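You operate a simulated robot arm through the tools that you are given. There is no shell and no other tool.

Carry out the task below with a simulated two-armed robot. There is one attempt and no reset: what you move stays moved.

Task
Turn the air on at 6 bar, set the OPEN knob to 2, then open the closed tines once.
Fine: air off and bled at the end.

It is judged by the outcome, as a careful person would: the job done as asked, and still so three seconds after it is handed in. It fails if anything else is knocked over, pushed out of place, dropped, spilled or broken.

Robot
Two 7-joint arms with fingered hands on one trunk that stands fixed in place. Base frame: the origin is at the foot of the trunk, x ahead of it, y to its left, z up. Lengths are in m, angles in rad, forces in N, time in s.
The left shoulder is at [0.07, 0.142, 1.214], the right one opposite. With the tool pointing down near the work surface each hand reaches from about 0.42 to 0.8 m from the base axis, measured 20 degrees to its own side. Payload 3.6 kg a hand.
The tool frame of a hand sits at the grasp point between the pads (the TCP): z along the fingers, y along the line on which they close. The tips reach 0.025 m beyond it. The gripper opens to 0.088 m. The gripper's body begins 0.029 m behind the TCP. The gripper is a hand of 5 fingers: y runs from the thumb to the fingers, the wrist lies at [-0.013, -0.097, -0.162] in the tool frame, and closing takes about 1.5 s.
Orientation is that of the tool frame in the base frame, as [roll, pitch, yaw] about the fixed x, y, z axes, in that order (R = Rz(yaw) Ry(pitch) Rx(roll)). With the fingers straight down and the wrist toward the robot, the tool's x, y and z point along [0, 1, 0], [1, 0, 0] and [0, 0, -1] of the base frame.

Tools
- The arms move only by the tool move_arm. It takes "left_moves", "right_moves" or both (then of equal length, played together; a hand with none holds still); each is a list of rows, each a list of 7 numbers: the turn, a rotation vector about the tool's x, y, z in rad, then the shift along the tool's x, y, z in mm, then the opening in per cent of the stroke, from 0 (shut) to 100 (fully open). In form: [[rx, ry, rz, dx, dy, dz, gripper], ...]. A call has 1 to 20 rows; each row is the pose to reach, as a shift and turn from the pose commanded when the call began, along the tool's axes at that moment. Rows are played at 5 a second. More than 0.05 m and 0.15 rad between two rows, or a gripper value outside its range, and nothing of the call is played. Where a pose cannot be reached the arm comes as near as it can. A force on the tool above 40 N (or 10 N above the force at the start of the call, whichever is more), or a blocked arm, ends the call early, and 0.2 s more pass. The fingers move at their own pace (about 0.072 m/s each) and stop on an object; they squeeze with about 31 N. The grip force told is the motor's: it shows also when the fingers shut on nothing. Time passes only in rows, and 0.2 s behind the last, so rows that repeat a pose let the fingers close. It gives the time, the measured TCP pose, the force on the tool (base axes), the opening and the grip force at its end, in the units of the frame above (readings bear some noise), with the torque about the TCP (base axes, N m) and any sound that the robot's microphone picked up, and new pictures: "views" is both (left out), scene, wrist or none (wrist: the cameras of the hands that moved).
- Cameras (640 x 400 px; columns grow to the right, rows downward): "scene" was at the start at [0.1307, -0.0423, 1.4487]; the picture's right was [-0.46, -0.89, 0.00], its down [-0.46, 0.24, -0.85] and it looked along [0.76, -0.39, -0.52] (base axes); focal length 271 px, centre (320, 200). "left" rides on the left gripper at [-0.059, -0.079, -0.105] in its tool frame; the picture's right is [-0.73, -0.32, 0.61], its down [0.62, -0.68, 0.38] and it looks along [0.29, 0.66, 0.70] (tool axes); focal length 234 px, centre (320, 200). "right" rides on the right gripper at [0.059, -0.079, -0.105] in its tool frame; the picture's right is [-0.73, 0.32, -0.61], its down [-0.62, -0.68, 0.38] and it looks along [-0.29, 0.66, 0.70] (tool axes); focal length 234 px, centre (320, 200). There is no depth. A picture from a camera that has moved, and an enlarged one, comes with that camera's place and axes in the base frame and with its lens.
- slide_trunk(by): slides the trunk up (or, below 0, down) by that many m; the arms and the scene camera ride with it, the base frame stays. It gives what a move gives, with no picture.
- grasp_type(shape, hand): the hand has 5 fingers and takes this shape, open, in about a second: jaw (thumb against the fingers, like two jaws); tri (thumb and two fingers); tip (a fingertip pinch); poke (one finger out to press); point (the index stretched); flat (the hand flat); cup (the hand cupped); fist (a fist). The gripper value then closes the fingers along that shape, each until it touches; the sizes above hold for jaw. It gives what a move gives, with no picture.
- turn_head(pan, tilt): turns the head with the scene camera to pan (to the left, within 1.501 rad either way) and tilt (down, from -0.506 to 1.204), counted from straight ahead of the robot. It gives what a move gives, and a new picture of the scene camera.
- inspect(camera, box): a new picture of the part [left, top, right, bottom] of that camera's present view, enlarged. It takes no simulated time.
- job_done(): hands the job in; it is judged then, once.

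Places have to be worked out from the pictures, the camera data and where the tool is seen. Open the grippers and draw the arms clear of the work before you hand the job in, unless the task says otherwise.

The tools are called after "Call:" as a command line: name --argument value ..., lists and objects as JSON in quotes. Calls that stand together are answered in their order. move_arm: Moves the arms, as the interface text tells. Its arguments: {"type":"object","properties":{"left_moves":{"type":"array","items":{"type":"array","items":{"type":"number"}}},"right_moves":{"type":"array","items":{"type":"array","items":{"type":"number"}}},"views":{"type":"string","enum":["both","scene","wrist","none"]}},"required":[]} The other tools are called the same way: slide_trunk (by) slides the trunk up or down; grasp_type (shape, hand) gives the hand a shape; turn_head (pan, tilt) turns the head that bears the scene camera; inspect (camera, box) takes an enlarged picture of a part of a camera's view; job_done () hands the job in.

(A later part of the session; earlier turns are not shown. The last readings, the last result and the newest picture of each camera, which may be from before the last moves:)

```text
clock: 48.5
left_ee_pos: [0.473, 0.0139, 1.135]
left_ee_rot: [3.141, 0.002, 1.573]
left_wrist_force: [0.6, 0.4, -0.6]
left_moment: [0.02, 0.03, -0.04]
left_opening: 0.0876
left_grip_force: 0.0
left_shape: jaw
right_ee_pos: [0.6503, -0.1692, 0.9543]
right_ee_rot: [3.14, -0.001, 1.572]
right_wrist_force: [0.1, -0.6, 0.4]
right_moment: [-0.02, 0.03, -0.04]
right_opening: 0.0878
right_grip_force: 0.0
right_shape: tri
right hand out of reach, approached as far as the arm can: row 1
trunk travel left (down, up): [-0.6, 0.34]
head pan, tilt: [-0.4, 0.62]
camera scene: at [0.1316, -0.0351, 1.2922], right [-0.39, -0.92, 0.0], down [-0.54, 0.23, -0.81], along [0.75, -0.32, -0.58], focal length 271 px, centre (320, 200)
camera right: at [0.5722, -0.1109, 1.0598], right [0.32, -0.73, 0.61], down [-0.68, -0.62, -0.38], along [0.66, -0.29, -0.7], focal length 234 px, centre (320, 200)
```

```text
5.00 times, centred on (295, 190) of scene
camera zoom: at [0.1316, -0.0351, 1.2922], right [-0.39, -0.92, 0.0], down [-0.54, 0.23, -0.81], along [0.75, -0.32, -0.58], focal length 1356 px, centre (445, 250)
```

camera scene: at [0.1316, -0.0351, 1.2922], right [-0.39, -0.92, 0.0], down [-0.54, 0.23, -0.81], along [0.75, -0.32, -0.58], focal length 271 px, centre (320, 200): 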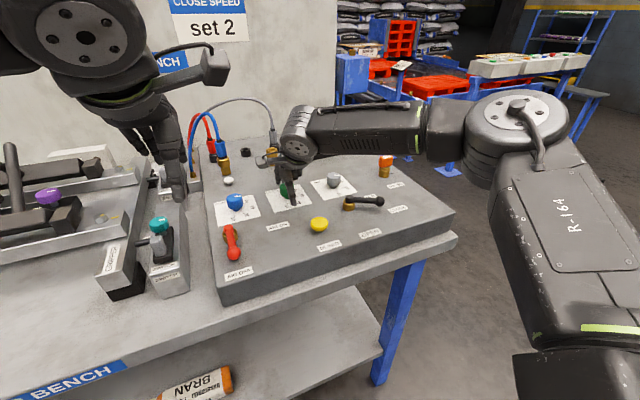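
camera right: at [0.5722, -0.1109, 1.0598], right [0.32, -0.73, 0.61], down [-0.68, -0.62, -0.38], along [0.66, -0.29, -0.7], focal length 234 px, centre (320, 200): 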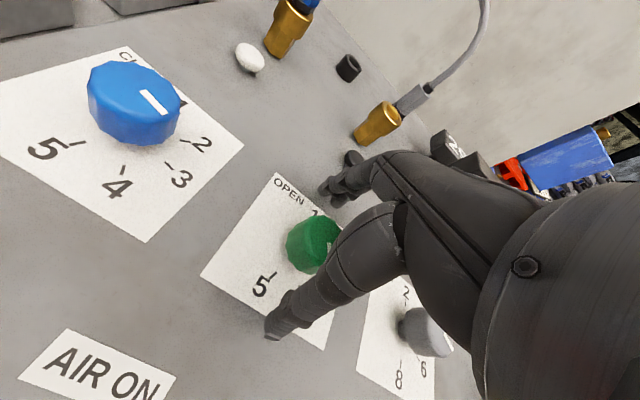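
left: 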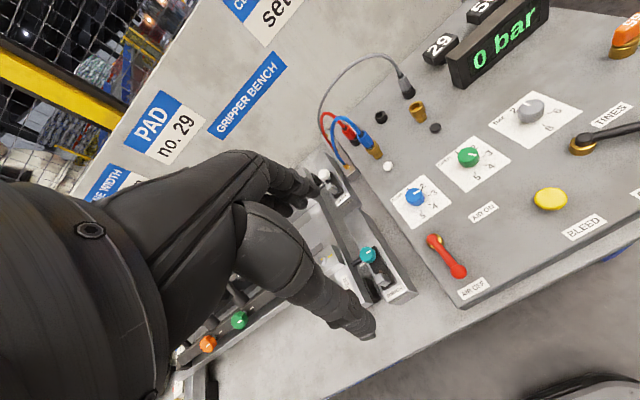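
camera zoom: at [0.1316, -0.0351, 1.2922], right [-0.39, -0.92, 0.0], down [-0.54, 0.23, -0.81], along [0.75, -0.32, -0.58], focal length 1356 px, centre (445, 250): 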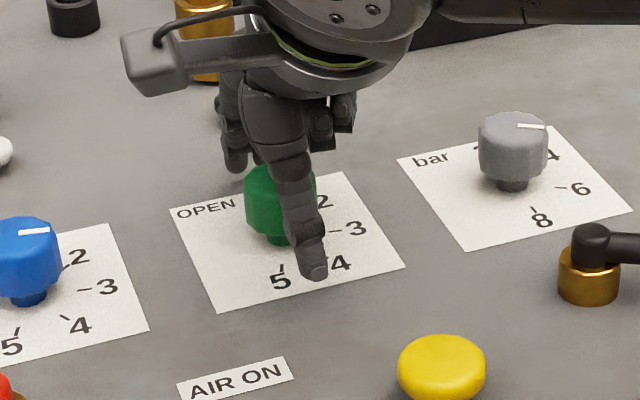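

The fingers straddle the OPEN knob at φ=0. I close and turn counter-clockwise 0.8 rad.

Call:
move_arm --right_moves '[[0, 0, 0, 0, 0, 0, 60], [0, 0, 0, 0, 0, 0, 30], [0, 0, 0, 0, 0, 0, 0], [0, 0, 0, 0, 0, 0, 0], [0, 0, 0, 0, 0, 0, 0], [0, 0, 0, 0, 0, 0, 0], [0, 0, 0, 0, 0, 0, 0], [0, 0, -0.1, 0, 0, 0, 0], [0, 0, -0.2, 0, 0, 0, 0], [0, 0, -0.3, 0, 0, 0, 0], [0, 0, -0.4, 0, 0, 0, 0], [0, 0, -0.5, 0, 0, 0, 0], [0, 0, -0.6, 0, 0, 0, 0], [0, 0, -0.7, 0, 0, 0, 0], [0, 0, -0.8, 0, 0, 0, 0], [0, 0, -0.8, 0, 0, 0, 0]]' --views "both"

Call:
inspect --camera "scene" --box '[250, 150, 340, 230]'

```text
clock: 51.9
left_ee_pos: [0.4738, 0.0152, 1.1354]
left_ee_rot: [3.141, 0.002, 1.573]
left_wrist_force: [0.7, 0.4, 0.2]
left_moment: [-0.01, 0.03, -0.02]
left_opening: 0.0877
left_grip_force: 0.1
left_shape: jaw
right_ee_pos: [0.6508, -0.1695, 0.9542]
right_ee_rot: [3.14, 0.001, 2.369]
right_wrist_force: [-0.3, 1.3, -2.8]
right_moment: [0.0, -0.02, -0.01]
right_opening: 0.0261
right_grip_force: 31.0
right_shape: tri
trunk travel left (down, up): [-0.6, 0.34]
head pan, tilt: [-0.4, 0.62]
camera scene: at [0.1322, -0.035, 1.2922], right [-0.39, -0.92, 0.0], down [-0.54, 0.23, -0.81], along [0.75, -0.32, -0.58], focal length 271 px, centre (320, 200)
camera right: at [0.5541, -0.1855, 1.0599], right [0.74, -0.27, 0.61], down [-0.03, -0.92, -0.38], along [0.67, 0.27, -0.69], focal length 234 px, centre (320, 200)
```

scene: 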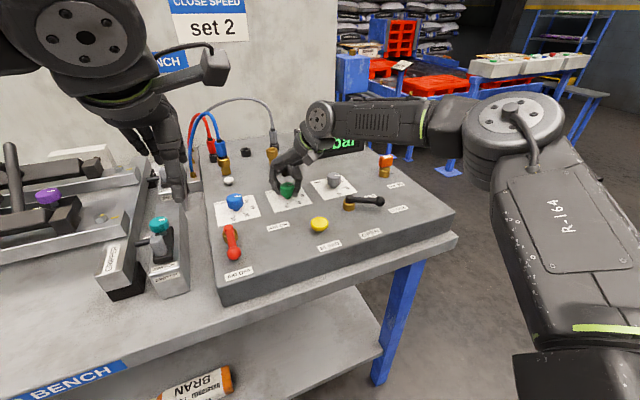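
right: 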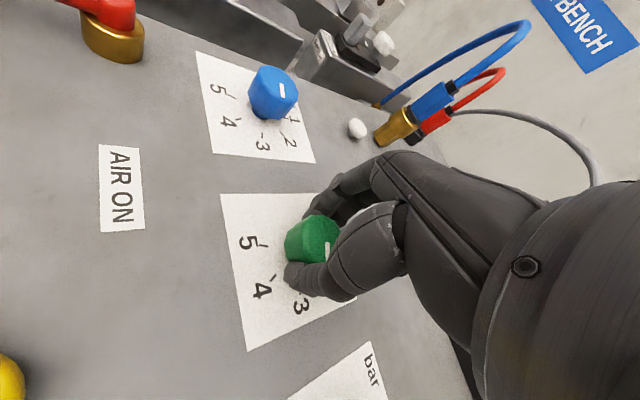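

```text
5.00 times, centred on (295, 190) of scene
camera zoom: at [0.1322, -0.035, 1.2922], right [-0.39, -0.92, 0.0], down [-0.54, 0.23, -0.81], along [0.75, -0.32, -0.58], focal length 1356 px, centre (445, 250)
```

zoom: 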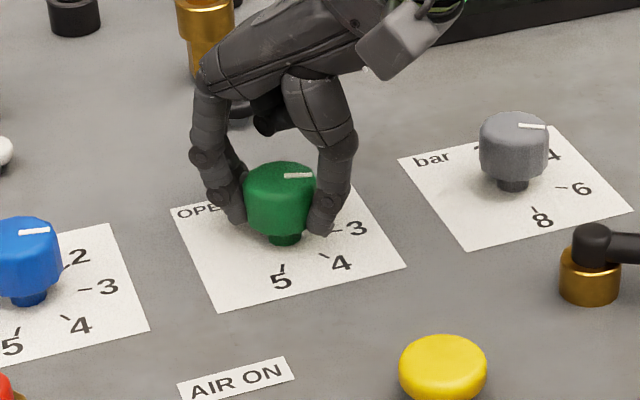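

The green knob turned with the hand. I release, rise 40 mm, turn the hand back to φ=0 and measure the pointer.

Call:
move_arm --right_moves '[[0, 0, 0, 0, 0, 0, 40], [0, 0, 0, 0, 0, 0, 70], [0, 0, 0, 0, 0, 0, 100], [0, 0, 0, 0, 0, 0, 100], [0, 0, 0, 0, 0, -20, 100], [0, 0, 0, 0, 0, -40, 100], [0, 0, 0.13, 0, 0, -40, 100], [0, 0, 0.26, 0, 0, -40, 100], [0, 0, 0.39, 0, 0, -40, 100], [0, 0, 0.52, 0, 0, -40, 100], [0, 0, 0.65, 0, 0, -40, 100], [0, 0, 0.798, 0, 0, -40, 100], [0, 0, 0.798, 0, 0, -40, 100]]' --views "wrist"

Call:
inspect --camera "scene" --box '[265, 165, 315, 210]'

Call:
inspect --camera "right" --box '[200, 180, 340, 340]'

```text
clock: 54.7
left_ee_pos: [0.4729, 0.0135, 1.136]
left_ee_rot: [3.142, 0.002, 1.574]
left_wrist_force: [0.6, -0.1, 0.0]
left_moment: [-0.02, 0.0, -0.01]
left_opening: 0.0877
left_grip_force: 0.0
left_shape: jaw
right_ee_pos: [0.6508, -0.1687, 0.9947]
right_ee_rot: [3.14, 0.0, 1.572]
right_wrist_force: [-1.4, -0.5, 0.4]
right_moment: [-0.04, 0.01, 0.0]
right_opening: 0.0878
right_grip_force: 0.1
right_shape: tri
trunk travel left (down, up): [-0.6, 0.34]
head pan, tilt: [-0.4, 0.62]
camera right: at [0.5725, -0.1108, 1.1005], right [0.32, -0.73, 0.61], down [-0.68, -0.62, -0.38], along [0.66, -0.29, -0.7], focal length 234 px, centre (320, 200)
```

right: 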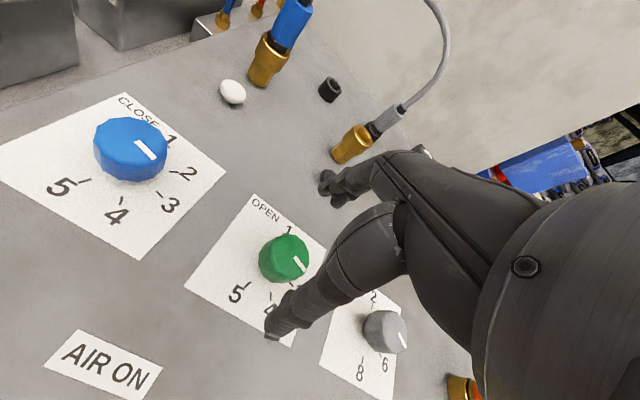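

```text
8.89 times, centred on (290, 188) of scene
camera zoom: at [0.1316, -0.0352, 1.2922], right [-0.39, -0.92, 0.0], down [-0.53, 0.23, -0.81], along [0.75, -0.32, -0.58], focal length 2412 px, centre (587, 311)
```

zoom: 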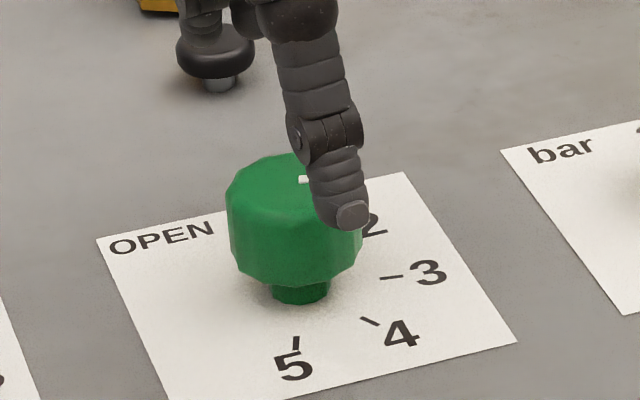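

```text
2.50 times, centred on (270, 260) of right
camera zoom: at [0.5725, -0.1108, 1.1005], right [0.32, -0.73, 0.61], down [-0.68, -0.62, -0.38], along [0.66, -0.29, -0.7], focal length 585 px, centre (445, 50)
```

zoom: 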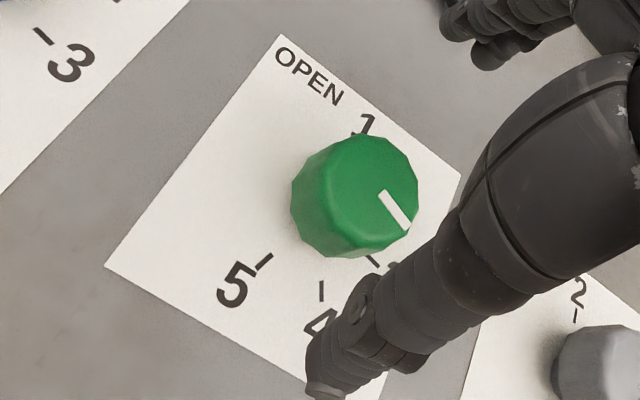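

The OPEN pointer is now at about 107°, just past 3. I grip again at φ=0 and turn another 0.8 rad counter-clockwise, then release and rise for a measurement.

Call:
move_arm --right_moves '[[0, 0, 0, 0, 0, 20, 100], [0, 0, 0, 0, 0, 40, 100], [0, 0, 0, 0, 0, 40, 60], [0, 0, 0, 0, 0, 40, 30], [0, 0, 0, 0, 0, 40, 0], [0, 0, 0, 0, 0, 40, 0], [0, 0, 0, 0, 0, 40, 0], [0, 0, 0, 0, 0, 40, 0], [0, 0, 0, 0, 0, 40, 0], [0, 0, -0.1, 0, 0, 40, 0], [0, 0, -0.2, 0, 0, 40, 0], [0, 0, -0.3, 0, 0, 40, 0], [0, 0, -0.4, 0, 0, 40, 0], [0, 0, -0.5, 0, 0, 40, 0], [0, 0, -0.6, 0, 0, 40, 0], [0, 0, -0.7, 0, 0, 40, 0], [0, 0, -0.8, 0, 0, 40, 0], [0, 0, -0.8, 0, 0, 40, 0]]' --views "wrist"

Call:
inspect --camera "scene" --box '[265, 165, 315, 210]'

Call:
inspect --camera "right" --box '[240, 190, 360, 320]'

```text
clock: 58.5
left_ee_pos: [0.473, 0.0137, 1.1372]
left_ee_rot: [-3.139, 0.002, 1.574]
left_wrist_force: [-0.3, -0.6, -0.8]
left_moment: [-0.01, 0.01, -0.02]
left_opening: 0.0875
left_grip_force: 0.0
left_shape: jaw
right_ee_pos: [0.6515, -0.1706, 0.9549]
right_ee_rot: [3.14, 0.001, 2.375]
right_wrist_force: [-1.2, 1.9, -6.2]
right_moment: [0.05, 0.0, -0.04]
right_opening: 0.0266
right_grip_force: 31.0
right_shape: tri
trunk travel left (down, up): [-0.6, 0.34]
head pan, tilt: [-0.4, 0.62]
camera right: at [0.5544, -0.1859, 1.0599], right [0.75, -0.27, 0.61], down [-0.02, -0.92, -0.38], along [0.67, 0.27, -0.7], focal length 234 px, centre (320, 200)
```

right: 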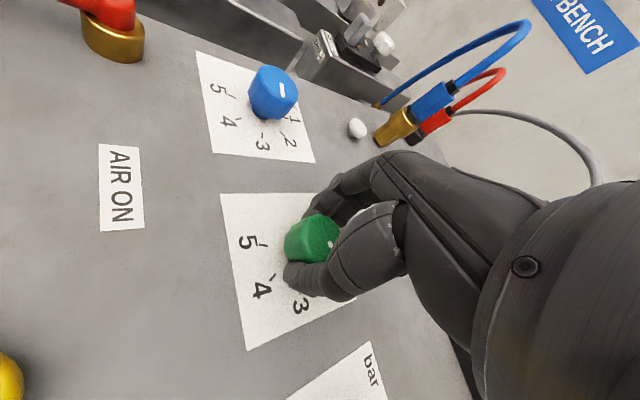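

```text
8.89 times, centred on (290, 188) of scene
camera zoom: at [0.1326, -0.035, 1.2921], right [-0.39, -0.92, 0.0], down [-0.54, 0.23, -0.81], along [0.75, -0.32, -0.58], focal length 2412 px, centre (587, 311)
```

zoom: 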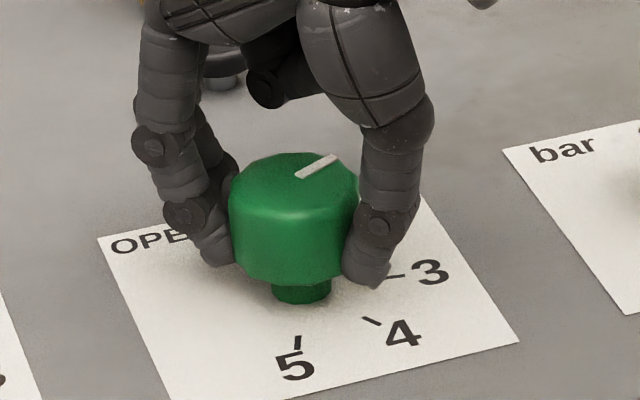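

```text
3.08 times, centred on (300, 255) of right
camera zoom: at [0.5544, -0.1859, 1.0599], right [0.75, -0.27, 0.61], down [-0.02, -0.92, -0.38], along [0.67, 0.27, -0.7], focal length 720 px, centre (382, 31)
```

zoom: 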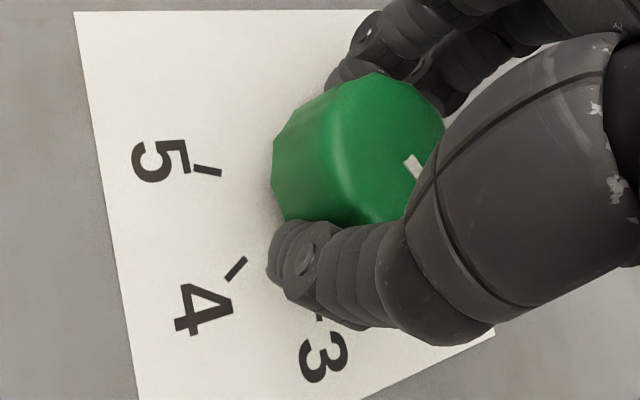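

The pointer is at ≈67°; 2 is at 50°. I release, back the hand off 0.5 rad, grip again and measure before the last ~17°.

Call:
move_arm --right_moves '[[0, 0, 0, 0, 0, 0, 40], [0, 0, 0, 0, 0, 0, 70], [0, 0, 0, 0, 0, 0, 100], [0, 0, 0, 0, 0, 0, 100], [0, 0, 0, 0, 0, -20, 100], [0, 0, 0, 0, 0, -40, 100], [0, 0, 0.13, 0, 0, -40, 100], [0, 0, 0.26, 0, 0, -40, 100], [0, 0, 0.39, 0, 0, -40, 100], [0, 0, 0.5, 0, 0, -40, 100], [0, 0, 0.5, 0, 0, -40, 100]]' --views "none"

Call:
inspect --camera "scene" --box '[265, 165, 315, 210]'

Call:
inspect --camera "right" --box '[200, 180, 340, 340]'

```text
clock: 60.9
left_ee_pos: [0.4717, 0.0139, 1.1358]
left_ee_rot: [3.141, 0.001, 1.573]
left_wrist_force: [-1.3, -0.6, 0.2]
left_moment: [0.01, 0.03, 0.0]
left_opening: 0.088
left_grip_force: 0.0
left_shape: jaw
right_ee_pos: [0.6501, -0.1694, 0.996]
right_ee_rot: [3.141, 0.0, 1.872]
right_wrist_force: [-0.1, -0.3, -0.8]
right_moment: [0.0, -0.05, 0.04]
right_opening: 0.0875
right_grip_force: 0.0
right_shape: tri
trunk travel left (down, up): [-0.6, 0.34]
head pan, tilt: [-0.4, 0.62]
```

```text
8.89 times, centred on (290, 188) of scene
camera zoom: at [0.1318, -0.0352, 1.2922], right [-0.39, -0.92, 0.0], down [-0.54, 0.23, -0.81], along [0.75, -0.32, -0.58], focal length 2412 px, centre (587, 311)
```

zoom: 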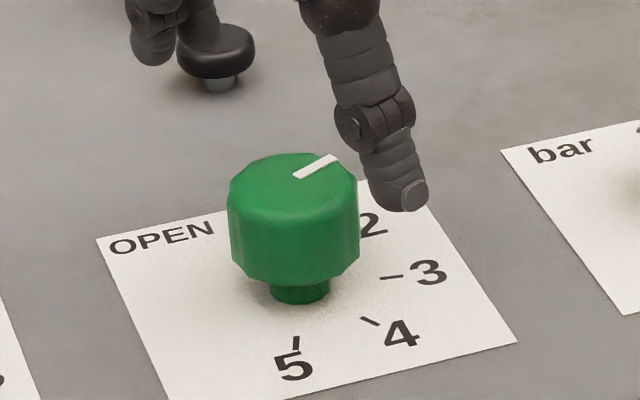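

```text
2.50 times, centred on (270, 260) of right
camera zoom: at [0.5589, -0.1368, 1.1002], right [0.52, -0.6, 0.61], down [-0.47, -0.8, -0.38], along [0.71, -0.08, -0.7], focal length 585 px, centre (445, 50)
```

zoom: 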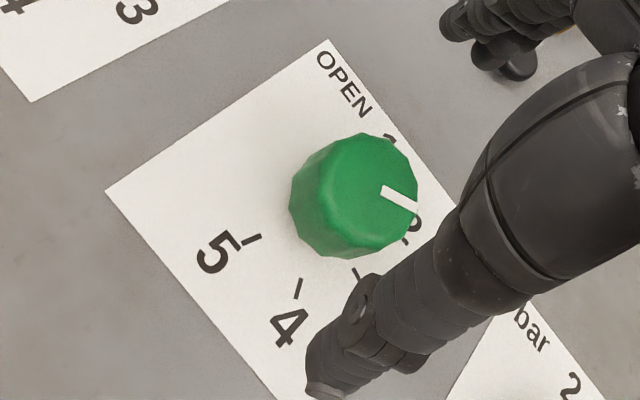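

The pointer is at ≈67°, confirmed from both cameras. I grip and turn a further 0.32 rad counter-clockwise, then release and rise.

Call:
move_arm --right_moves '[[0, 0, 0, 0, 0, 20, 100], [0, 0, 0, 0, 0, 40, 100], [0, 0, 0, 0, 0, 40, 60], [0, 0, 0, 0, 0, 40, 30], [0, 0, 0, 0, 0, 40, 0], [0, 0, 0, 0, 0, 40, 0], [0, 0, 0, 0, 0, 40, 0], [0, 0, 0, 0, 0, 40, 0], [0, 0, 0, 0, 0, 40, 0], [0, 0, -0.08, 0, 0, 40, 0], [0, 0, -0.16, 0, 0, 40, 0], [0, 0, -0.24, 0, 0, 40, 0], [0, 0, -0.32, 0, 0, 40, 0], [0, 0, -0.32, 0, 0, 40, 0], [0, 0, -0.32, 0, 0, 40, 40], [0, 0, -0.32, 0, 0, 40, 70], [0, 0, -0.32, 0, 0, 40, 100], [0, 0, -0.32, 0, 0, 40, 100], [0, 0, -0.32, 0, 0, 20, 100], [0, 0, -0.32, 0, 0, -10, 100]]' --views "none"

Call:
inspect --camera "scene" --box '[265, 165, 315, 210]'

Call:
inspect --camera "right" --box '[200, 180, 340, 340]'

```text
clock: 65.1
left_ee_pos: [0.4715, 0.014, 1.135]
left_ee_rot: [3.141, 0.002, 1.572]
left_wrist_force: [-0.7, -0.9, 0.5]
left_moment: [0.01, 0.0, 0.0]
left_opening: 0.0877
left_grip_force: 0.1
left_shape: jaw
right_ee_pos: [0.6496, -0.1687, 1.005]
right_ee_rot: [-3.141, 0.0, 2.192]
right_wrist_force: [-0.4, 0.0, 0.3]
right_moment: [0.01, 0.03, -0.02]
right_opening: 0.0877
right_grip_force: 0.0
right_shape: tri
trunk travel left (down, up): [-0.6, 0.34]
head pan, tilt: [-0.4, 0.62]
```

```text
8.89 times, centred on (290, 188) of scene
camera zoom: at [0.1311, -0.0348, 1.2923], right [-0.39, -0.92, 0.0], down [-0.53, 0.23, -0.81], along [0.75, -0.32, -0.58], focal length 2412 px, centre (587, 311)
```

zoom: 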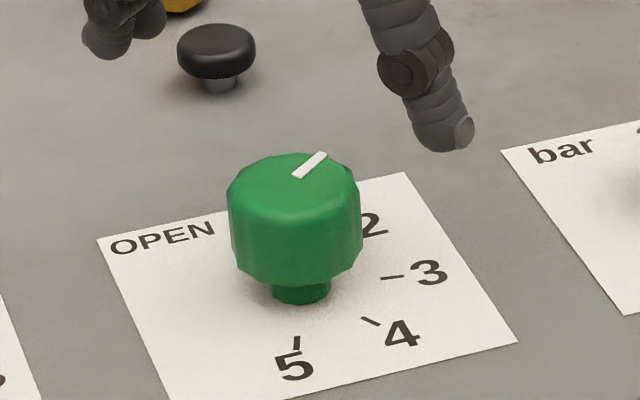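

```text
2.50 times, centred on (270, 260) of right
camera zoom: at [0.5522, -0.1672, 1.1106], right [0.69, -0.4, 0.61], down [-0.19, -0.9, -0.38], along [0.7, 0.15, -0.7], focal length 585 px, centre (445, 50)
```

zoom: 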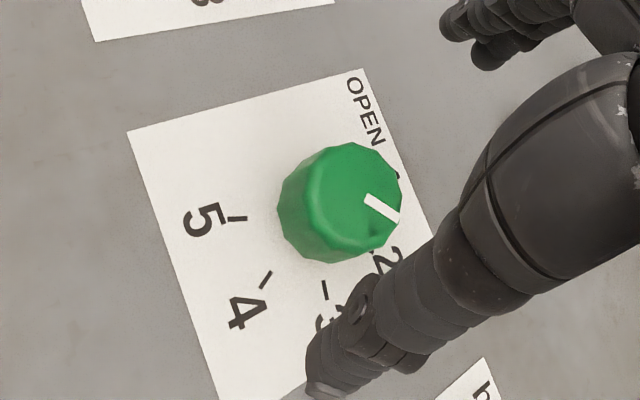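

The pointer is now at ≈50–54°. I take tighter zooms to confirm it sits on 2.

Call:
inspect --camera "right" --box '[255, 210, 315, 270]'

Call:
inspect --camera "scene" --box '[280, 178, 300, 192]'

Call:
inspect --camera "left" --box '[440, 60, 640, 220]'

```text
6.67 times, centred on (285, 240) of right
camera zoom: at [0.5522, -0.1672, 1.1106], right [0.69, -0.4, 0.61], down [-0.19, -0.9, -0.38], along [0.7, 0.15, -0.7], focal length 1561 px, centre (553, -67)
```

zoom: 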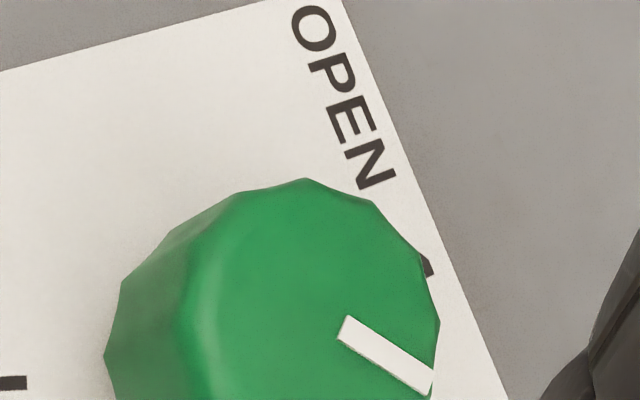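

```text
16.00 times, centred on (290, 185) of scene
camera zoom: at [0.1311, -0.0348, 1.2923], right [-0.39, -0.92, 0.0], down [-0.53, 0.23, -0.81], along [0.75, -0.32, -0.58], focal length 4341 px, centre (800, 440)
```

zoom: 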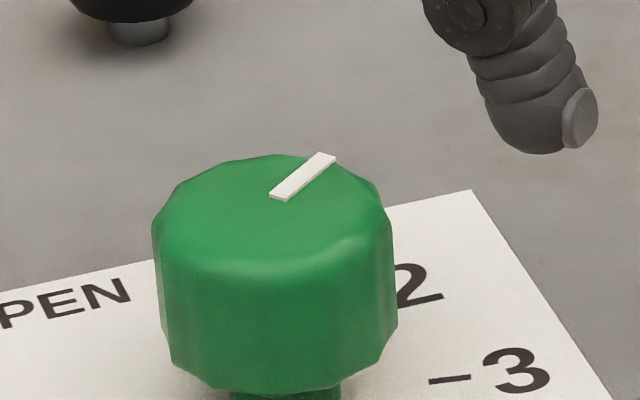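

```text
2.50 times, centred on (540, 140) of left
camera zoom: at [0.3918, -0.0453, 1.241], right [-0.32, -0.73, -0.61], down [-0.68, 0.62, -0.38], along [0.66, 0.29, -0.7], focal length 585 px, centre (-230, 350)
```

zoom: 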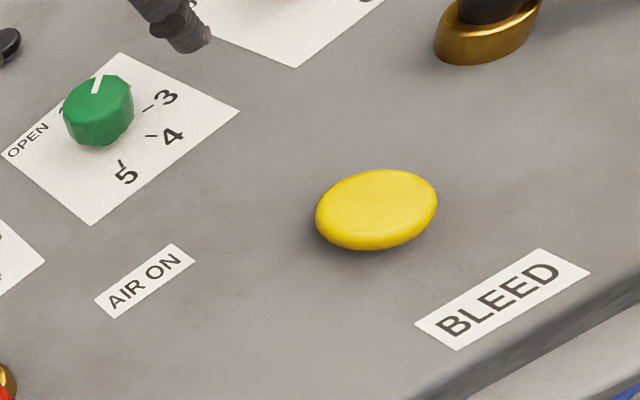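

The OPEN pointer measures 50–51° from both cameras, so it is on 2. I park the right hand high to the right of the panel and bring the left hand over the red AIR lever with φ=90°, so it closes across the lever.

Call:
move_arm --right_moves '[[0, 0, 0.0, 0, 0, -30, 100], [0, 0, 0.1, -10, -30, -60, 100], [0, 0, 0.2, -25, -65, -75, 100], [0, 0, 0.3, -40, -100, -75, 100], [0, 0, 0.4, -55, -135, -75, 100], [0, 0, 0.5, -70, -170, -75, 100], [0, 0, 0.6, -84, -205, -75, 100], [0, 0, 0.621, -96, -228, -75, 100], [0, 0, 0.621, -96, -228, -75, 100]]' --left_moves '[[0, 0, 0, 0, 0, 0, 100], [0, 0, 0, 0, 0, 0, 100], [0, 0, 0.14, 0, 0, 0, 100], [0, 0, 0.28, 0, 0, 0, 100], [0, 0, 0.42, 0, 0, 0, 100], [0, 0, 0.56, -5, 5, 0, 100], [0, 0, 0.7, -10, 8, 0, 100], [0, 0, 0.84, -15, 12, 0, 100], [0, 0, 0.98, -20, 15, 0, 100]]' --views "both"

```text
clock: 67.1
left_ee_pos: [0.4905, -0.0053, 1.1356]
left_ee_rot: [3.141, 0.004, 0.592]
left_wrist_force: [-0.7, -0.6, -0.5]
left_moment: [0.0, 0.01, 0.02]
left_opening: 0.0878
left_grip_force: 0.1
left_shape: jaw
right_ee_pos: [0.5216, -0.3802, 1.0797]
right_ee_rot: [-3.141, 0.001, 1.571]
right_wrist_force: [0.1, 0.2, 0.5]
right_moment: [0.02, -0.03, 0.0]
right_opening: 0.0877
right_grip_force: 0.0
right_shape: tri
trunk travel left (down, up): [-0.6, 0.34]
head pan, tilt: [-0.4, 0.62]
camera scene: at [0.1325, -0.0348, 1.2921], right [-0.39, -0.92, 0.0], down [-0.54, 0.23, -0.81], along [0.75, -0.32, -0.58], focal length 271 px, centre (320, 200)
camera right: at [0.4432, -0.3216, 1.1855], right [0.32, -0.73, 0.61], down [-0.68, -0.62, -0.38], along [0.66, -0.29, -0.7], focal length 234 px, centre (320, 200)
camera left: at [0.3941, 0.0269, 1.2402], right [-0.78, -0.14, -0.61], down [0.14, 0.91, -0.38], along [0.61, -0.38, -0.7], focal length 234 px, centre (320, 200)
```

scene: 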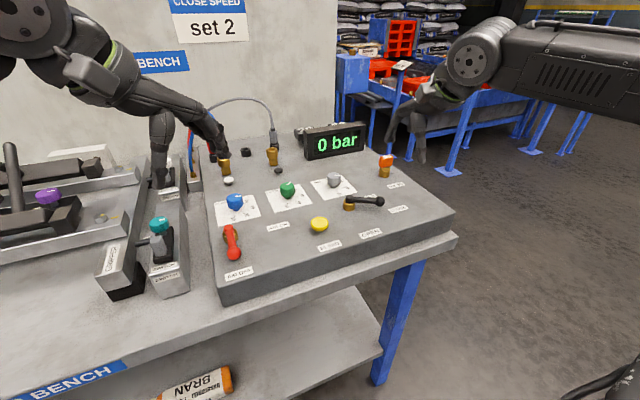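
right: 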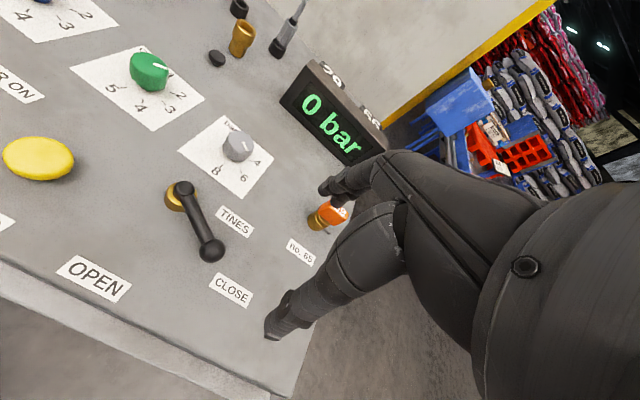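
left: 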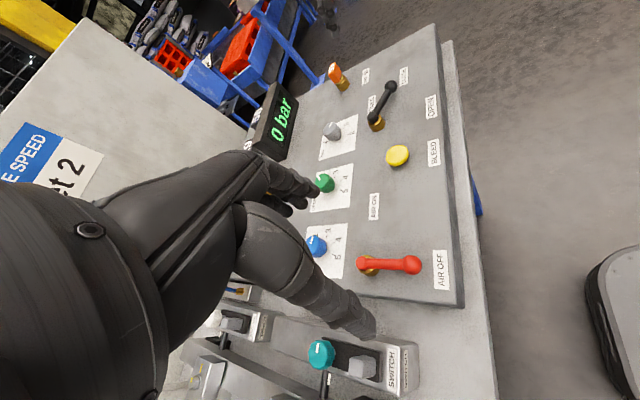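

The AIR lever lies along x at y≈−0.024, ball near (0.493,−0.024). I set the left hand to tri and bring it over the ball at φ=90°, still high.

Call:
grasp_type --hand "left" --shape "tri"

Call:
move_arm --left_moves '[[0, 0, 0.14, -2, 5, 10, 100], [0, 0, 0.28, -4, 10, 30, 100], [0, 0, 0.42, -6, 14, 60, 100], [0, 0, 0.56, -7.8, 17.9, 90, 100], [0, 0, 0.59, -7.8, 17.9, 110, 100], [0, 0, 0.59, -7.8, 17.9, 110, 100]]' --views "both"

Call:
inspect --camera "scene" --box '[190, 190, 310, 290]'

```text
clock: 68.0
left_ee_pos: [0.4869, -0.0045, 1.1358]
left_ee_rot: [-3.142, 0.0, 0.594]
left_wrist_force: [-0.1, -0.1, -0.3]
left_moment: [0.0, 0.0, 0.01]
left_opening: 0.0876
left_grip_force: 0.0
left_shape: tri
right_ee_pos: [0.5208, -0.3808, 1.0798]
right_ee_rot: [-3.141, 0.0, 1.572]
right_wrist_force: [0.8, -0.5, 0.1]
right_moment: [0.0, -0.03, -0.01]
right_opening: 0.0876
right_grip_force: 0.0
right_shape: tri
trunk travel left (down, up): [-0.6, 0.34]
head pan, tilt: [-0.4, 0.62]
```

```text
clock: 69.4
left_ee_pos: [0.4916, -0.0252, 1.0258]
left_ee_rot: [3.139, 0.0, 0.002]
left_wrist_force: [0.2, 0.5, 0.4]
left_moment: [-0.01, 0.02, 0.03]
left_opening: 0.0878
left_grip_force: 0.0
left_shape: tri
right_ee_pos: [0.5212, -0.3799, 1.0818]
right_ee_rot: [3.142, 0.001, 1.571]
right_wrist_force: [-0.7, 0.1, -0.1]
right_moment: [0.01, 0.01, 0.04]
right_opening: 0.0875
right_grip_force: 0.1
right_shape: tri
trunk travel left (down, up): [-0.6, 0.34]
head pan, tilt: [-0.4, 0.62]
camera scene: at [0.1316, -0.0353, 1.2922], right [-0.39, -0.92, 0.0], down [-0.53, 0.23, -0.81], along [0.75, -0.32, -0.58], focal length 271 px, centre (320, 200)
camera left: at [0.4304, 0.0526, 1.1307], right [-0.73, 0.32, -0.61], down [0.62, 0.68, -0.38], along [0.29, -0.66, -0.7], focal length 234 px, centre (320, 200)
```

scene: 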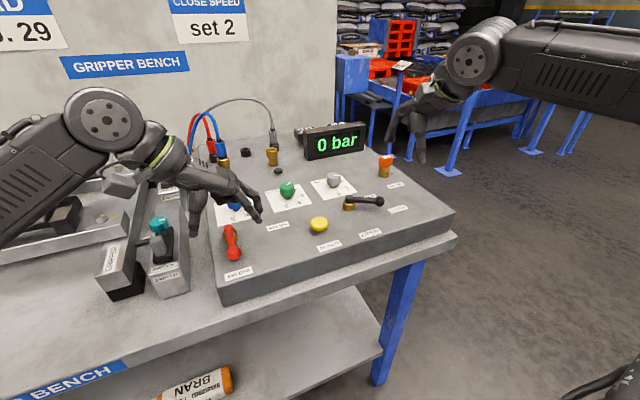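
left: 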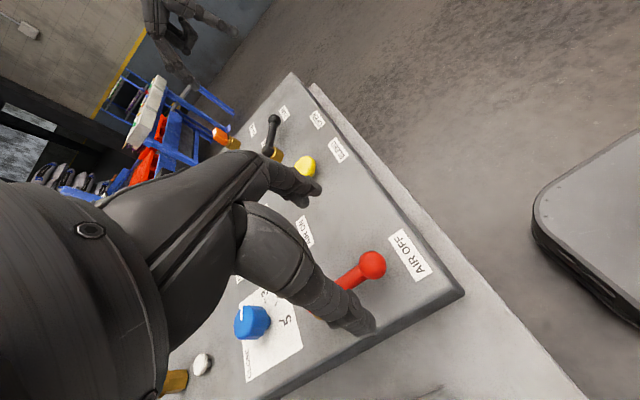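

```text
4.00 times, centred on (250, 240) of scene
camera zoom: at [0.1316, -0.0353, 1.2922], right [-0.39, -0.92, 0.0], down [-0.53, 0.23, -0.81], along [0.75, -0.32, -0.58], focal length 1085 px, centre (600, 40)
```

zoom: 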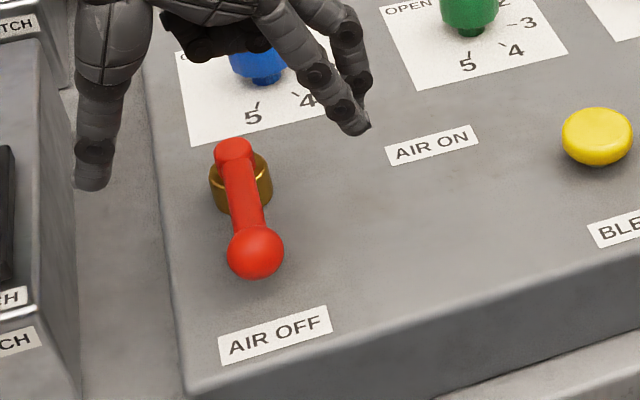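

The left hand is aligned over the ball at φ=90°. I lower it to z≈0.956, fingers open on both sides of the lever.

Call:
move_arm --left_moves '[[0, 0, 0, 0, 0, 20, 100], [0, 0, 0, 0, 0, 40, 100], [0, 0, 0, 0, 0, 55, 100], [0, 0, 0, 0, 0, 70, 100], [0, 0, 0, 0, 0, 70, 100]]' --views "both"

Call:
inspect --camera "scene" --box '[190, 190, 310, 290]'

Call:
inspect --camera "left" --box '[240, 140, 440, 340]'

```text
clock: 70.6
left_ee_pos: [0.4912, -0.0243, 0.9567]
left_ee_rot: [3.141, 0.001, 0.004]
left_wrist_force: [-0.1, -0.3, 0.7]
left_moment: [0.02, 0.01, 0.0]
left_opening: 0.0876
left_grip_force: 0.1
left_shape: tri
right_ee_pos: [0.5207, -0.3796, 1.0794]
right_ee_rot: [-3.141, 0.001, 1.573]
right_wrist_force: [-0.3, -0.6, 0.0]
right_moment: [0.05, 0.02, -0.01]
right_opening: 0.0877
right_grip_force: 0.1
right_shape: tri
trunk travel left (down, up): [-0.6, 0.34]
head pan, tilt: [-0.4, 0.62]
camera scene: at [0.1315, -0.0353, 1.2922], right [-0.39, -0.92, 0.0], down [-0.53, 0.23, -0.81], along [0.75, -0.32, -0.58], focal length 271 px, centre (320, 200)
camera left: at [0.4306, 0.0531, 1.0605], right [-0.73, 0.32, -0.61], down [0.62, 0.68, -0.38], along [0.29, -0.66, -0.7], focal length 234 px, centre (320, 200)
```

scene: 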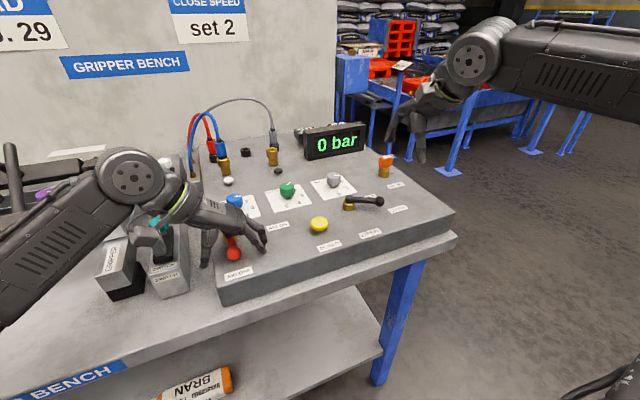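
left: 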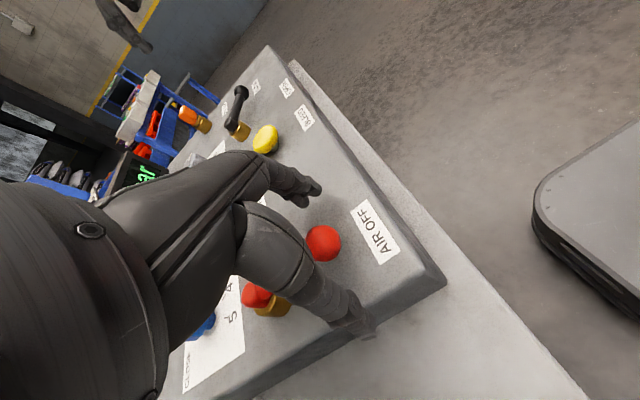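

```text
4.00 times, centred on (250, 240) of scene
camera zoom: at [0.1315, -0.0353, 1.2922], right [-0.39, -0.92, 0.0], down [-0.53, 0.23, -0.81], along [0.75, -0.32, -0.58], focal length 1085 px, centre (600, 40)
```

zoom: 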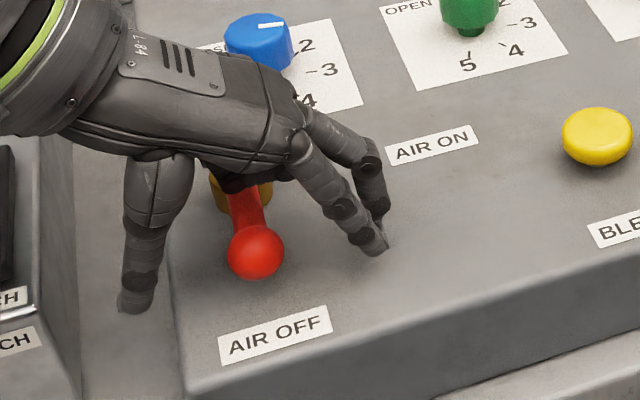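

```text
2.00 times, centred on (340, 240) of left
camera zoom: at [0.4306, 0.0531, 1.0605], right [-0.73, 0.32, -0.61], down [0.62, 0.68, -0.38], along [0.29, -0.66, -0.7], focal length 468 px, centre (280, 120)
```

zoom: 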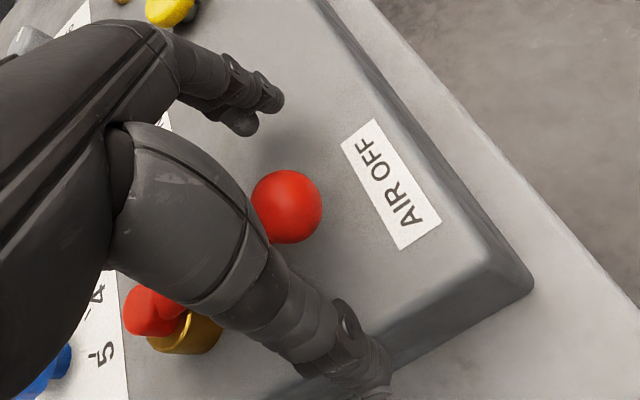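

The ball is centred between thumb and fingers. I close the left hand on it.

Call:
move_arm --left_moves '[[0, 0, 0, 0, 0, 0, 60], [0, 0, 0, 0, 0, 0, 30], [0, 0, 0, 0, 0, 0, 0], [0, 0, 0, 0, 0, 0, 0], [0, 0, 0, 0, 0, 0, 0], [0, 0, 0, 0, 0, 0, 0], [0, 0, 0, 0, 0, 0, 0], [0, 0, 0, 0, 0, 0, 0]]' --views "both"

Call:
inspect --camera "scene" --box '[190, 190, 310, 290]'

Call:
inspect --camera "left" --box '[240, 140, 440, 340]'

```text
clock: 72.4
left_ee_pos: [0.4913, -0.0248, 0.9544]
left_ee_rot: [3.141, 0.003, 0.005]
left_wrist_force: [-5.8, 0.0, -17.9]
left_moment: [-0.05, 0.05, -0.03]
left_opening: 0.0119
left_grip_force: 31.1
left_shape: tri
right_ee_pos: [0.5217, -0.3801, 1.079]
right_ee_rot: [3.141, 0.001, 1.57]
right_wrist_force: [-0.1, -0.6, -0.4]
right_moment: [0.01, 0.01, 0.04]
right_opening: 0.0877
right_grip_force: 0.0
right_shape: tri
trunk travel left (down, up): [-0.6, 0.34]
head pan, tilt: [-0.4, 0.62]
camera scene: at [0.1329, -0.0352, 1.292], right [-0.39, -0.92, 0.0], down [-0.54, 0.23, -0.81], along [0.75, -0.32, -0.58], focal length 271 px, centre (320, 200)
camera left: at [0.4316, 0.0531, 1.0598], right [-0.73, 0.32, -0.61], down [0.62, 0.68, -0.38], along [0.29, -0.66, -0.7], focal length 234 px, centre (320, 200)
```

scene: 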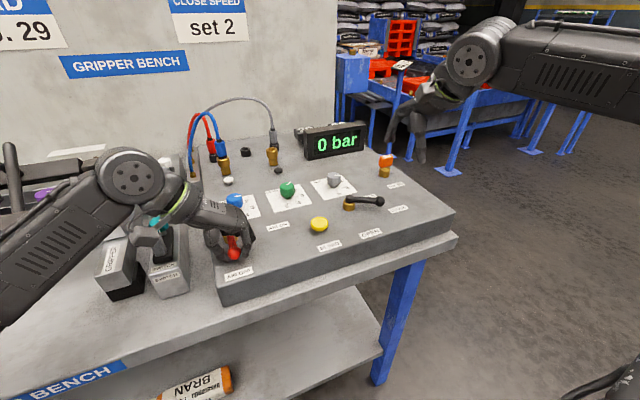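
left: 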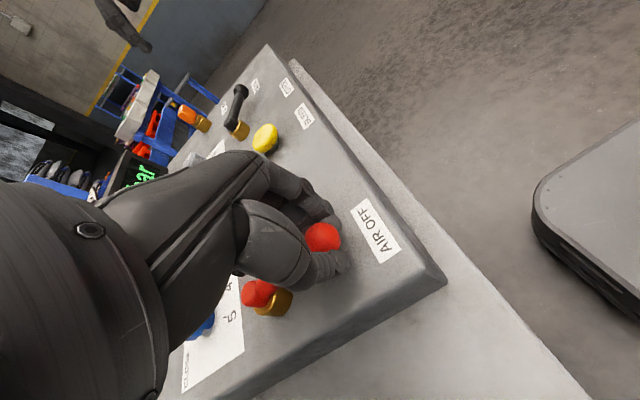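

```text
4.00 times, centred on (250, 240) of scene
camera zoom: at [0.1329, -0.0352, 1.292], right [-0.39, -0.92, 0.0], down [-0.54, 0.23, -0.81], along [0.75, -0.32, -0.58], focal length 1085 px, centre (600, 40)
```

zoom: 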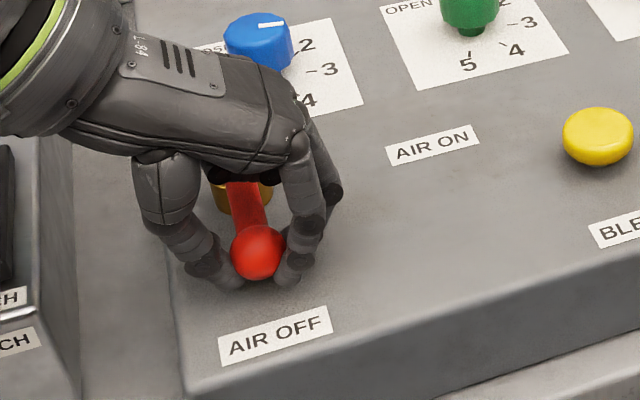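

```text
2.00 times, centred on (340, 240) of left
camera zoom: at [0.4316, 0.0531, 1.0598], right [-0.73, 0.32, -0.61], down [0.62, 0.68, -0.38], along [0.29, -0.66, -0.7], focal length 468 px, centre (280, 120)
```

zoom: 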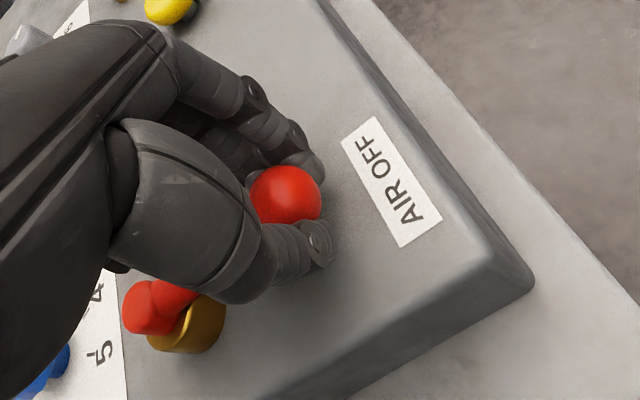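

The fingers closed below the ball's equator (−18 N vertical load). I open, rise 8 mm and close again at the equator.

Call:
move_arm --left_moves '[[0, 0, 0, 0, 0, 0, 30], [0, 0, 0, 0, 0, 0, 60], [0, 0, 0, 0, 0, 0, 60], [0, 0, 0, 0, 0, -5, 60], [0, 0, 0, 0, 0, -9, 60], [0, 0, 0, 0, 0, -9, 40], [0, 0, 0, 0, 0, -9, 20], [0, 0, 0, 0, 0, -9, 0], [0, 0, 0, 0, 0, -9, 0], [0, 0, 0, 0, 0, -9, 0], [0, 0, 0, 0, 0, -9, 0], [0, 0, 0, 0, 0, -9, 0]]' --views "none"

Call:
inspect --camera "scene" --box '[190, 190, 310, 290]'

```text
clock: 75.0
left_ee_pos: [0.4923, -0.0258, 0.9642]
left_ee_rot: [3.14, -0.002, 0.005]
left_wrist_force: [-0.6, 0.4, 2.0]
left_moment: [0.03, 0.0, 0.0]
left_opening: 0.0164
left_grip_force: 30.5
left_shape: tri
right_ee_pos: [0.5213, -0.3808, 1.0796]
right_ee_rot: [3.141, -0.001, 1.57]
right_wrist_force: [0.5, -0.5, -1.1]
right_moment: [0.0, -0.01, -0.02]
right_opening: 0.0877
right_grip_force: 0.1
right_shape: tri
trunk travel left (down, up): [-0.6, 0.34]
head pan, tilt: [-0.4, 0.62]
```

```text
4.00 times, centred on (250, 240) of scene
camera zoom: at [0.1315, -0.0351, 1.2923], right [-0.39, -0.92, 0.0], down [-0.53, 0.23, -0.81], along [0.75, -0.32, -0.58], focal length 1085 px, centre (600, 40)
```

zoom: 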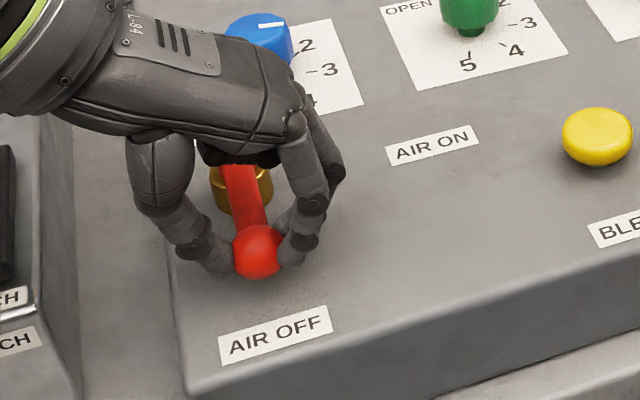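

The grip is now clean (2 N). Before turning, I check the arc is reachable: I open, rise 60 mm and run the 90° arc in the air.

Call:
move_arm --left_moves '[[0, 0, 0, 0, 0, 0, 40], [0, 0, 0, 0, 0, 0, 80], [0, 0, 0, 0, 0, 0, 100], [0, 0, 0, 0, 0, -25, 100], [0, 0, 0, 0, 0, -50, 100], [0, 0, -0.15, 0.7, 9.7, -50, 100], [0, 0, -0.3, 2.9, 19.2, -50, 100], [0, 0, -0.45, 6.5, 28.3, -50, 100], [0, 0, -0.6, 11.4, 36.7, -50, 100], [0, 0, -0.75, 17.4, 44.3, -50, 100], [0, 0, -0.9, 24.6, 50.9, -50, 100], [0, 0, -1.05, 32.7, 56.4, -50, 100], [0, 0, -1.2, 41.4, 60.6, -50, 100], [0, 0, -1.35, 50.8, 63.4, -50, 100], [0, 0, -1.5, 60.4, 64.8, -50, 100], [0, 0, -1.571, 65, 65, -50, 100], [0, 0, -1.571, 65, 65, -50, 100]]' --views "both"

```text
clock: 78.6
left_ee_pos: [0.5574, -0.0898, 1.0145]
left_ee_rot: [-3.141, 0.002, 1.577]
left_wrist_force: [0.2, -0.6, -0.5]
left_moment: [0.01, 0.01, -0.02]
left_opening: 0.0877
left_grip_force: 0.1
left_shape: tri
right_ee_pos: [0.5213, -0.3796, 1.0809]
right_ee_rot: [3.14, 0.0, 1.572]
right_wrist_force: [0.1, -0.6, 0.3]
right_moment: [-0.01, -0.01, 0.01]
right_opening: 0.0879
right_grip_force: 0.1
right_shape: tri
trunk travel left (down, up): [-0.6, 0.34]
head pan, tilt: [-0.4, 0.62]
camera scene: at [0.1317, -0.0351, 1.2922], right [-0.39, -0.92, 0.0], down [-0.54, 0.23, -0.81], along [0.75, -0.32, -0.58], focal length 271 px, centre (320, 200)
camera left: at [0.4765, -0.1498, 1.1201], right [-0.32, -0.73, -0.61], down [-0.68, 0.62, -0.38], along [0.66, 0.29, -0.7], focal length 234 px, centre (320, 200)
```

scene: 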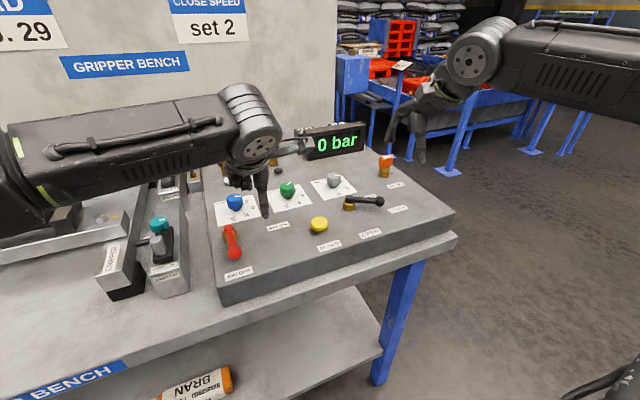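
left: 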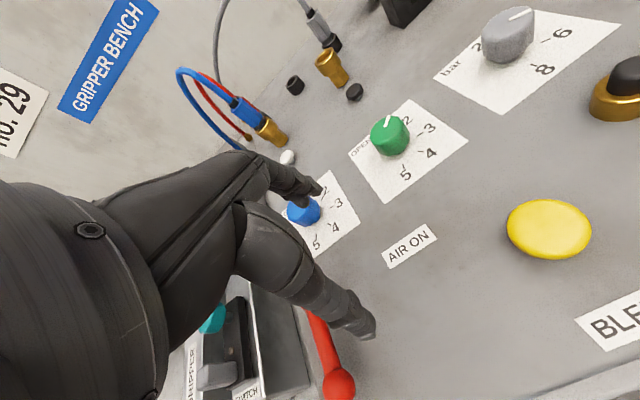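

The whole arc is reachable. I check how the curled fingers would pass the blue CLOSE knob at the end of the arc.

Call:
inspect --camera "scene" --box '[200, 130, 320, 250]'

Call:
inspect --camera "right" --box '[0, 0, 200, 140]'

```text
3.33 times, centred on (260, 190) of scene
camera zoom: at [0.1317, -0.0351, 1.2922], right [-0.39, -0.92, 0.0], down [-0.54, 0.23, -0.81], along [0.75, -0.32, -0.58], focal length 904 px, centre (520, 233)
```

zoom: 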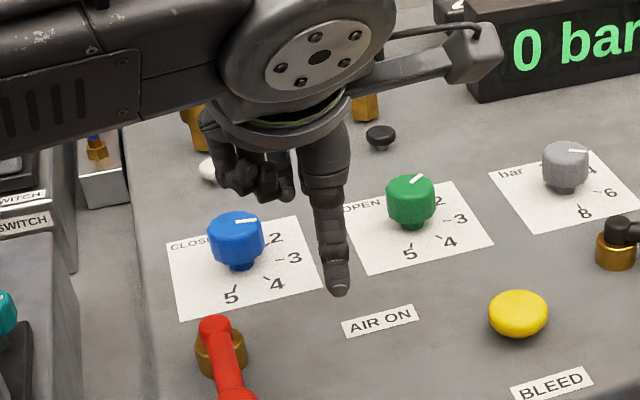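

```text
2.86 times, centred on (100, 70) of right
camera zoom: at [0.4427, -0.3216, 1.1858], right [0.32, -0.73, 0.61], down [-0.68, -0.62, -0.38], along [0.66, -0.29, -0.7], focal length 669 px, centre (949, 571)
```

zoom: 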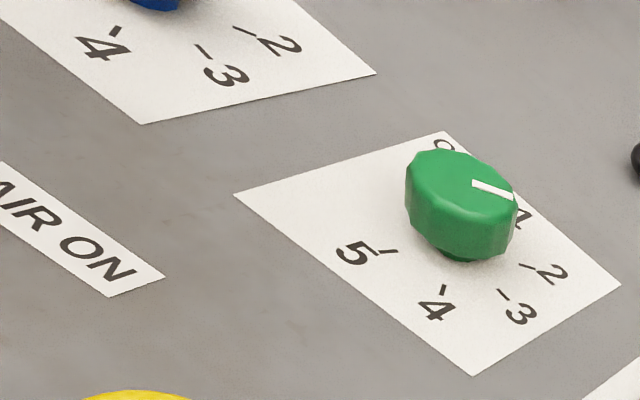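

The curled fingers keep about 2 cm from the blue knob. I run the arc back, lower onto the ball and close again.

Call:
move_arm --left_moves '[[0, 0, 0.15, 0.7, -9.7, 0, 100], [0, 0, 0.3, 2.9, -19.2, 0, 100], [0, 0, 0.45, 6.5, -28.3, 0, 100], [0, 0, 0.6, 11.4, -36.7, 0, 100], [0, 0, 0.75, 17.4, -44.3, 0, 100], [0, 0, 0.9, 24.6, -50.9, 0, 100], [0, 0, 1.05, 32.7, -56.4, 0, 100], [0, 0, 1.2, 41.4, -60.6, 0, 100], [0, 0, 1.35, 50.8, -63.4, 0, 100], [0, 0, 1.5, 60.4, -64.8, 0, 100], [0, 0, 1.571, 65, -65, 0, 100], [0, 0, 1.571, 65, -65, 20, 100], [0, 0, 1.571, 65, -65, 40, 100], [0, 0, 1.571, 65, -65, 51, 60], [0, 0, 1.571, 65, -65, 51, 30], [0, 0, 1.571, 65, -65, 51, 0], [0, 0, 1.571, 65, -65, 51, 0], [0, 0, 1.571, 65, -65, 51, 0], [0, 0, 1.571, 65, -65, 51, 0], [0, 0, 1.571, 65, -65, 51, 0]]' --views "none"

Call:
inspect --camera "scene" --box '[190, 190, 310, 290]'

```text
clock: 82.8
left_ee_pos: [0.4923, -0.0247, 0.9644]
left_ee_rot: [3.139, 0.001, 0.003]
left_wrist_force: [-1.5, 0.1, -2.9]
left_moment: [0.01, 0.03, 0.0]
left_opening: 0.0166
left_grip_force: 31.4
left_shape: tri
right_ee_pos: [0.5206, -0.3789, 1.0805]
right_ee_rot: [3.142, 0.002, 1.57]
right_wrist_force: [0.0, -0.1, -0.2]
right_moment: [0.0, -0.01, -0.02]
right_opening: 0.0878
right_grip_force: 0.1
right_shape: tri
trunk travel left (down, up): [-0.6, 0.34]
head pan, tilt: [-0.4, 0.62]
```

```text
4.00 times, centred on (250, 240) of scene
camera zoom: at [0.1316, -0.0351, 1.2922], right [-0.39, -0.92, 0.0], down [-0.54, 0.23, -0.81], along [0.75, -0.32, -0.58], focal length 1085 px, centre (600, 40)
```

zoom: 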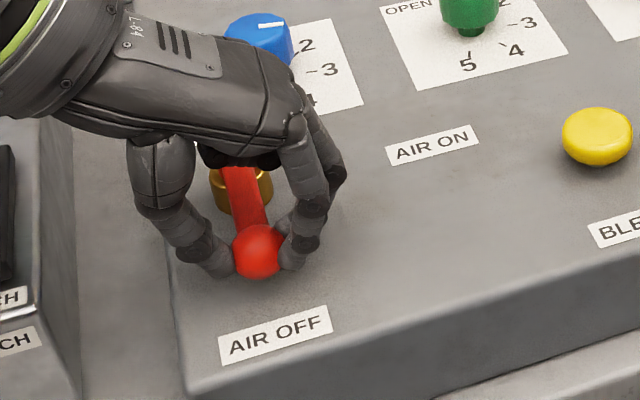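

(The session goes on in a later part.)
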